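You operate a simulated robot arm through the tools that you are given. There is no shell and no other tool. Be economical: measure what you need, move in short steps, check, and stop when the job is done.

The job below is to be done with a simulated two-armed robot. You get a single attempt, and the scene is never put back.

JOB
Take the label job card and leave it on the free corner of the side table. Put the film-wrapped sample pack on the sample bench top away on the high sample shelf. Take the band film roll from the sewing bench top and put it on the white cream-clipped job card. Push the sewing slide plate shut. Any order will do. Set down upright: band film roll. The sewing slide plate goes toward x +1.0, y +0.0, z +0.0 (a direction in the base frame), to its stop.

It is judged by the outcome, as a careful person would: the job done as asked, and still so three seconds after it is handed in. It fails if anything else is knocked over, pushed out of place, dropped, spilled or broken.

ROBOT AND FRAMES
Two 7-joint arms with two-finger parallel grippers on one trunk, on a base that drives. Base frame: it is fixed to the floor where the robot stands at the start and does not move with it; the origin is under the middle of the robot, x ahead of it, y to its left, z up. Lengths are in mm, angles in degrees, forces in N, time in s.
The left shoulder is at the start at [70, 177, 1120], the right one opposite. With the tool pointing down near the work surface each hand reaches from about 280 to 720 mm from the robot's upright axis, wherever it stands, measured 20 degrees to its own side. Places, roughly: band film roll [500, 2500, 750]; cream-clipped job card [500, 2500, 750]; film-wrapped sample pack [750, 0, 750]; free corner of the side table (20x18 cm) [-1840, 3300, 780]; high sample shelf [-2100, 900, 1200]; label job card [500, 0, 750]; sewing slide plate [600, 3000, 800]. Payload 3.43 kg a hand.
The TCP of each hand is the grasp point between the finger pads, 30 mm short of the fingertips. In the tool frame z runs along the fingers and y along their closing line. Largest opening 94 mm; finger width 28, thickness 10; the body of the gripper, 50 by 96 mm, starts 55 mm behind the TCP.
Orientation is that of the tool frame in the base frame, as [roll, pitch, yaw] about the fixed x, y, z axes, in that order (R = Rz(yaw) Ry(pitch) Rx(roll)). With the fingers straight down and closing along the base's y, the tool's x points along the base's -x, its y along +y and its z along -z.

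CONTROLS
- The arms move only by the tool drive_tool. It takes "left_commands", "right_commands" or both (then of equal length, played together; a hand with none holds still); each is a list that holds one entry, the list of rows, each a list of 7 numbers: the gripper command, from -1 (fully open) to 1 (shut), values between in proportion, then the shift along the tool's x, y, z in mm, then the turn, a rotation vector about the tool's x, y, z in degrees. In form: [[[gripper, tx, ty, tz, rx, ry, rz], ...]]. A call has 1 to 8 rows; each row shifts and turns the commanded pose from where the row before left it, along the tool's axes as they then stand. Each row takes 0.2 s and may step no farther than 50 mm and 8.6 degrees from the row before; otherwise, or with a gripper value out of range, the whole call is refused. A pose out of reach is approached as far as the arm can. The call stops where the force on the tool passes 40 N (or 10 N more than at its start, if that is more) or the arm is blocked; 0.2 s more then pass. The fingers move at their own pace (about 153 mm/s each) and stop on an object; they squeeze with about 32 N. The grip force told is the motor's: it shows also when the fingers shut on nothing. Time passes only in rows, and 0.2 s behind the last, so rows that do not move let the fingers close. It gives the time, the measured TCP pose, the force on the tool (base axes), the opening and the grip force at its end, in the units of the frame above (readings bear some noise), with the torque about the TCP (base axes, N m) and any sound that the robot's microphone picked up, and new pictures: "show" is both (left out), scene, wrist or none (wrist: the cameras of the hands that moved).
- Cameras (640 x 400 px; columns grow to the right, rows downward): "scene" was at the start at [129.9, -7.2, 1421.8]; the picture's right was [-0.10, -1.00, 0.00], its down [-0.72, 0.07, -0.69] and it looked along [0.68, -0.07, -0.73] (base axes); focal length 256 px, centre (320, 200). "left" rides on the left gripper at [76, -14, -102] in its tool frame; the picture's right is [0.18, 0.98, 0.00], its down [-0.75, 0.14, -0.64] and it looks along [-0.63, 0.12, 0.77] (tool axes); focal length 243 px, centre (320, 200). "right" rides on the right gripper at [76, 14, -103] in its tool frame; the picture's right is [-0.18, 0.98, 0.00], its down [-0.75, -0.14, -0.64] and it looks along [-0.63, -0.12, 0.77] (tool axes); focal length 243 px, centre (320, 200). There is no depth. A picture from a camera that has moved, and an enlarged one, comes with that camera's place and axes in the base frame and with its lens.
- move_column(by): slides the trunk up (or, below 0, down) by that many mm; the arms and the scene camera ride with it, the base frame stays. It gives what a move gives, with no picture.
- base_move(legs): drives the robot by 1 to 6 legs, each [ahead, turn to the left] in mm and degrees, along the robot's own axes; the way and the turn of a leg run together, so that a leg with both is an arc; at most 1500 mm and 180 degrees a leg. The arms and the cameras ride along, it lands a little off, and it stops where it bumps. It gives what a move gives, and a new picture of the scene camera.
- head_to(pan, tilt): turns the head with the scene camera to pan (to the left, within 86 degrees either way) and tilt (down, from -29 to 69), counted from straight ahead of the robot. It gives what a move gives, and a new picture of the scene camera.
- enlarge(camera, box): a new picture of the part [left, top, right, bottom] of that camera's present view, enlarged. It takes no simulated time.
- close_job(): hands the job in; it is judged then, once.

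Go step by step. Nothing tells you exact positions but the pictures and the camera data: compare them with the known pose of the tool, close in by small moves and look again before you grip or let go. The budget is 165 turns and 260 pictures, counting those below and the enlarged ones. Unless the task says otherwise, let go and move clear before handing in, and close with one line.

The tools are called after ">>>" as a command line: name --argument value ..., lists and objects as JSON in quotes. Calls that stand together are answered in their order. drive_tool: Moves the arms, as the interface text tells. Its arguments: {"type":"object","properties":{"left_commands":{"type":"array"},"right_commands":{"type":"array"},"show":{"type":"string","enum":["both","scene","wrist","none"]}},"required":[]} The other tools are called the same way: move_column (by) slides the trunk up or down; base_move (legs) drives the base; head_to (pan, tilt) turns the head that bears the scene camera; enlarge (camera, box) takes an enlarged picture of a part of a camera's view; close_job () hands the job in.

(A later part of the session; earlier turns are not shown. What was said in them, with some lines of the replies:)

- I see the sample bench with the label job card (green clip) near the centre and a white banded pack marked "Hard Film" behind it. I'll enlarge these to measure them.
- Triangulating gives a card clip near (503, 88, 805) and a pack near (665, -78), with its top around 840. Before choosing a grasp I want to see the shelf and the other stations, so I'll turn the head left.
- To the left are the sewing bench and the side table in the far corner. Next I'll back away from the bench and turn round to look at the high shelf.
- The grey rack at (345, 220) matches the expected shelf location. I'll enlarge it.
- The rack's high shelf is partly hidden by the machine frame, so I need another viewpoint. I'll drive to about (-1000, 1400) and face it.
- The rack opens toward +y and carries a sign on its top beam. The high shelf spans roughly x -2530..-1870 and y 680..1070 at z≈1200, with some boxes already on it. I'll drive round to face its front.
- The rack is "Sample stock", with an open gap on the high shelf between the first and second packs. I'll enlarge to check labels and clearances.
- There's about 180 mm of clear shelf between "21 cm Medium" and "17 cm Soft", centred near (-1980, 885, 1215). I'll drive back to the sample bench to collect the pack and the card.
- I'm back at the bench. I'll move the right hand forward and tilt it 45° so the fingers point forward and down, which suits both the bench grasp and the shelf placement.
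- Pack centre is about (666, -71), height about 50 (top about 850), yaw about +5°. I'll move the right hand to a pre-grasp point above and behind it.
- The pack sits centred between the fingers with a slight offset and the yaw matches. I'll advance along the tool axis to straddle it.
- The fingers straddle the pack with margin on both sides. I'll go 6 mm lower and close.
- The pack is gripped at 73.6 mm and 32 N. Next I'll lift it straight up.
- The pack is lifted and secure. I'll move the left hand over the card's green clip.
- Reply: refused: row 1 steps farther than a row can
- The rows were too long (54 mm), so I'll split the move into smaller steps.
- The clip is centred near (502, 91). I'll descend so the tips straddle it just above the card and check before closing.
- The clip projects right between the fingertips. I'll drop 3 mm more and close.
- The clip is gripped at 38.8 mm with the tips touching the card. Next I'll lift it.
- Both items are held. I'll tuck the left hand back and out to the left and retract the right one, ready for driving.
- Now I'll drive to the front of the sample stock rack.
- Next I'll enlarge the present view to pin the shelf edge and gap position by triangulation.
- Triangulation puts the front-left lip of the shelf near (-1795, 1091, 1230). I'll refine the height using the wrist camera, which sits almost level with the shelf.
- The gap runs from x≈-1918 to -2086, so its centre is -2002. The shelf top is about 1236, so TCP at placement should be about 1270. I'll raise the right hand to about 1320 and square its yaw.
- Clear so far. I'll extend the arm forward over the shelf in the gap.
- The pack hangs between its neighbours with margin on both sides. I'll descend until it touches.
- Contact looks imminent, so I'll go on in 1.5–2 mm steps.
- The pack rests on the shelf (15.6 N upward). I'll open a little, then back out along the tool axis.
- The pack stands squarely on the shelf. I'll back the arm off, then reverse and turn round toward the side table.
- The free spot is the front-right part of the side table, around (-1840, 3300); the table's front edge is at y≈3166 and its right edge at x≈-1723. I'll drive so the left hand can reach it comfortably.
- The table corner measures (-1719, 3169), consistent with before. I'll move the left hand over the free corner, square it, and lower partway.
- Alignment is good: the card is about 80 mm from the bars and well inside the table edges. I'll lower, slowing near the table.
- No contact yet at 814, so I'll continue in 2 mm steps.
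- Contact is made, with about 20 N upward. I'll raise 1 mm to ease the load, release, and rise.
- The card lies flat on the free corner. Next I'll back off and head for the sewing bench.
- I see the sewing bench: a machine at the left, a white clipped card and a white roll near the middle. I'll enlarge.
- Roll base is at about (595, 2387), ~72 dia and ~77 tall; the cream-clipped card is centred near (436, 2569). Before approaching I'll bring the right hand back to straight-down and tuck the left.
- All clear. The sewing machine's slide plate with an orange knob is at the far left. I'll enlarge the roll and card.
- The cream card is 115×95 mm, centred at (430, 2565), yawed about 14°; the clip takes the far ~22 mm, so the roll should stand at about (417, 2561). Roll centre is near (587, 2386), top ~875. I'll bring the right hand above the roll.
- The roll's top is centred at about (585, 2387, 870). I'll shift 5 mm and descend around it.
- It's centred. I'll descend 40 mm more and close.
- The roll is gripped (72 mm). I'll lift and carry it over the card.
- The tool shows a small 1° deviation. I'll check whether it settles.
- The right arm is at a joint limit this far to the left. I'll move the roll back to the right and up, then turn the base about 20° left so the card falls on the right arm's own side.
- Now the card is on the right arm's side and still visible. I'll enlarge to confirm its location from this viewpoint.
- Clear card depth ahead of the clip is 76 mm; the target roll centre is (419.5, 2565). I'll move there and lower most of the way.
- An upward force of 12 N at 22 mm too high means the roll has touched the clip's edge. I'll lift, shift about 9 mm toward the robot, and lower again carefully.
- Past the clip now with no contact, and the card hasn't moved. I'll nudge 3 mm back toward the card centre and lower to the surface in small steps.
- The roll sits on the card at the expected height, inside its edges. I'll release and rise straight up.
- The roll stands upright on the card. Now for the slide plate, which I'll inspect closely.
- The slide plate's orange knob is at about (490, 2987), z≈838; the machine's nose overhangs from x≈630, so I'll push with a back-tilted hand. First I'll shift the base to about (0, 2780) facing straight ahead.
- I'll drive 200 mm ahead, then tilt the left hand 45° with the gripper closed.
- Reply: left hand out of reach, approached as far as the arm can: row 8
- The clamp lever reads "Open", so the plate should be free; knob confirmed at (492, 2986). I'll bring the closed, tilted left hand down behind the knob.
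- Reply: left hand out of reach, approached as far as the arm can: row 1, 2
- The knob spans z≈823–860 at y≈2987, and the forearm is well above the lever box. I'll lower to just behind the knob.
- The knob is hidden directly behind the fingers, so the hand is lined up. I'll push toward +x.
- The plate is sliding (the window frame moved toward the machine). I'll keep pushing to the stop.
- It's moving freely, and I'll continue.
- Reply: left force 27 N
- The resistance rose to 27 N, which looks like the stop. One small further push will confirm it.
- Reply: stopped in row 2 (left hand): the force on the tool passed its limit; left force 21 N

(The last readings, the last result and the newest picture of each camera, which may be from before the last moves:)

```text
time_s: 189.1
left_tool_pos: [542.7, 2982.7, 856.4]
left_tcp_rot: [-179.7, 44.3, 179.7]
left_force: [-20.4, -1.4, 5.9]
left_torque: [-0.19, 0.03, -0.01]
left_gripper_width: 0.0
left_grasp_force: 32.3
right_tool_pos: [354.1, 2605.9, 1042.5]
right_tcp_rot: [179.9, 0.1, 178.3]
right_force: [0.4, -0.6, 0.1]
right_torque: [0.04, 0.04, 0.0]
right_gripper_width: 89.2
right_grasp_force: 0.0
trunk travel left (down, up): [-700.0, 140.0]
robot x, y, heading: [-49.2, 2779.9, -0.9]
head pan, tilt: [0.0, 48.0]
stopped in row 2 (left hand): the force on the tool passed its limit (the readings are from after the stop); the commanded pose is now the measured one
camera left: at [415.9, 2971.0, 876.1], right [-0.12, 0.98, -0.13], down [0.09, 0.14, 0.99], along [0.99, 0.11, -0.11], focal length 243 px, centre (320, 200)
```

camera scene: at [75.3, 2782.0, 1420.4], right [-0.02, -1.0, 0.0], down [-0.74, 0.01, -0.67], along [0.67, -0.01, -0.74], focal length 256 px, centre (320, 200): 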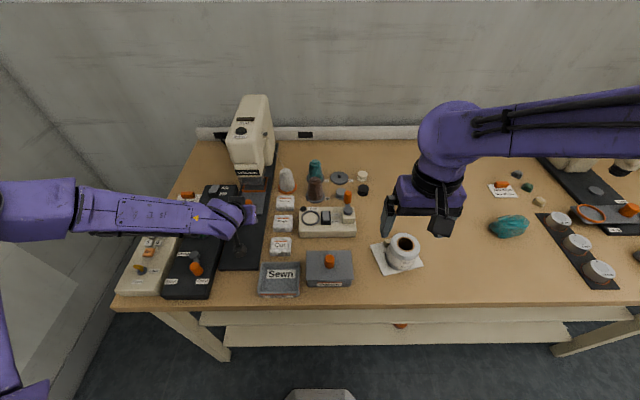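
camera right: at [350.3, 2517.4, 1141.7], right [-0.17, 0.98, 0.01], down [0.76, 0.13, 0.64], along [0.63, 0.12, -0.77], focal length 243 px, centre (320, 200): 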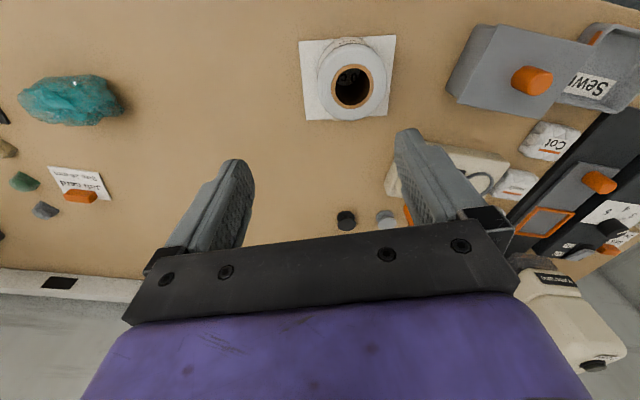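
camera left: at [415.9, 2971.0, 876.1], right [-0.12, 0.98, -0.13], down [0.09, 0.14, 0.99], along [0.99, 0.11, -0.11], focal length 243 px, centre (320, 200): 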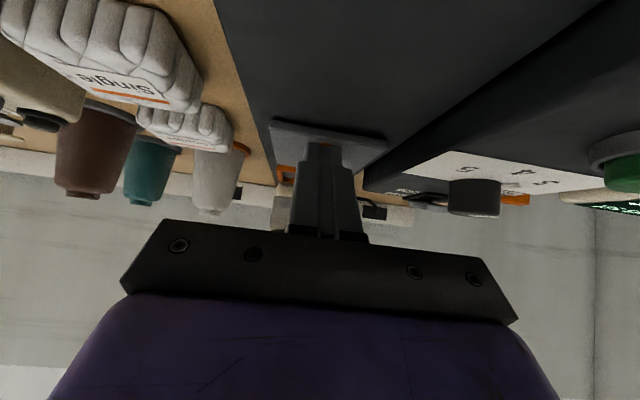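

Over 40 N with no movement, so the plate is at its stop. I'll back away and rise.

>>> drive_tool --left_commands '[[[1, 14, 0, -14, 0, 0, 0], [1, 14, 0, -14, 0, 0, 0], [1, 0, 0, -35, 0, 0, 0], [1, -21, 0, -28, 0, 0, 0], [1, -21, 0, -28, 0, 0, 0], [1, -21, 0, -28, 0, 0, 0], [1, -21, 0, -28, 0, 0, 0]]]' --show "scene"

>>> base_move --legs '[[-350, 0]]'

>>> enlarge --camera "scene" --box '[200, 60, 440, 260]'

```text
time_s: 190.7
left_tool_pos: [464.1, 2984.8, 1019.3]
left_tcp_rot: [-179.9, 44.4, 179.6]
left_force: [-0.5, -0.6, -0.2]
left_torque: [0.02, -0.04, 0.0]
left_gripper_width: 0.2
left_grasp_force: 31.8
right_tool_pos: [354.7, 2604.4, 1041.2]
right_tcp_rot: [179.9, 0.2, 178.2]
right_force: [-0.8, -0.4, 0.2]
right_torque: [-0.03, -0.02, 0.01]
right_gripper_width: 89.5
right_grasp_force: 0.2
trunk travel left (down, up): [-700.0, 140.0]
robot x, y, heading: [-48.5, 2785.6, -1.2]
head pan, tilt: [0.0, 48.0]
camera scene: at [78.8, 2781.5, 1420.0], right [-0.02, -1.0, 0.0], down [-0.74, 0.01, -0.67], along [0.67, -0.01, -0.74], focal length 256 px, centre (320, 200)
```

scene: 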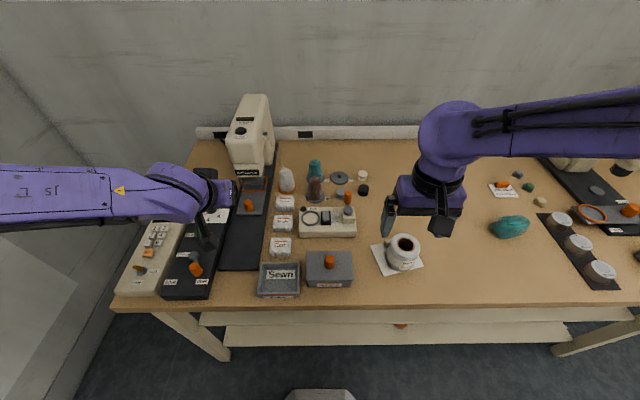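

```text
time_s: 192.9
left_tool_pos: [116.0, 2990.5, 1018.7]
left_tcp_rot: [-179.8, 44.5, 179.3]
left_force: [0.3, -0.8, 0.1]
left_torque: [0.03, 0.01, -0.01]
left_gripper_width: 0.2
left_grasp_force: 31.9
right_tool_pos: [4.7, 2610.1, 1040.5]
right_tcp_rot: [179.9, 0.1, 178.0]
right_force: [0.6, 0.3, 0.3]
right_torque: [0.0, 0.01, 0.02]
right_gripper_width: 89.2
right_grasp_force: 0.1
trunk travel left (down, up): [-700.0, 140.0]
robot x, y, heading: [-399.8, 2792.9, -1.1]
head pan, tilt: [0.0, 48.0]
camera scene: at [-269.7, 2789.0, 1419.9], right [-0.02, -1.0, 0.0], down [-0.74, 0.02, -0.67], along [0.67, -0.02, -0.74], focal length 256 px, centre (320, 200)
```

scene: 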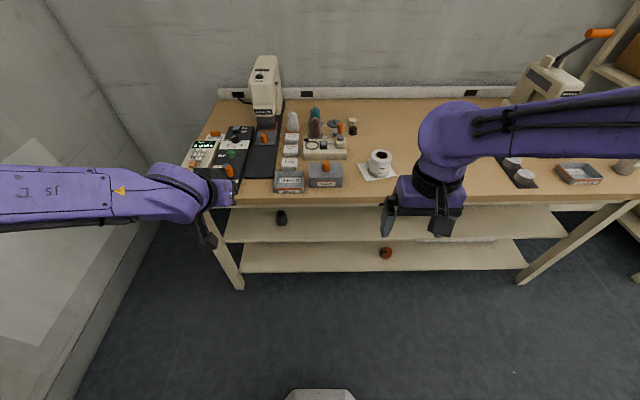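

```text
2.00 times, centred on (320, 160) of scene
camera zoom: at [-269.7, 2789.0, 1419.9], right [-0.02, -1.0, 0.0], down [-0.74, 0.02, -0.67], along [0.67, -0.02, -0.74], focal length 511 px, centre (320, 280)
```

zoom: 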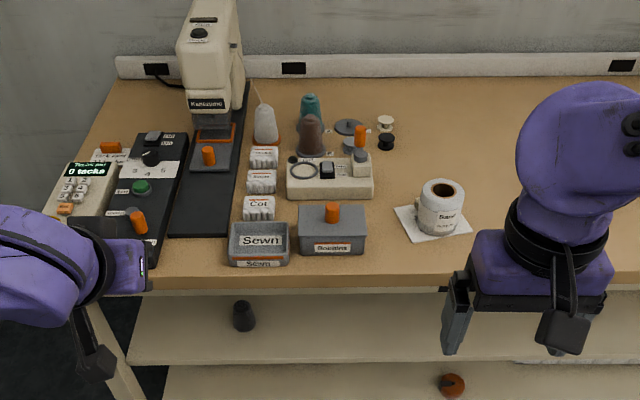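

The plate is shut, the roll stands upright on the clipped card, and the rest of the sewing bench is undisturbed. The card and the pack were checked when I set them down, and both hands are clear, so I'm handing in.

>>> close_job

```text
The job is handed in.
```

All four tasks are done and handed in: the label job card is on the free corner of the side table, the sample pack is on the high shelf, the band film roll stands upright on the cream-clipped card, and the sewing slide plate is pushed to its stop.
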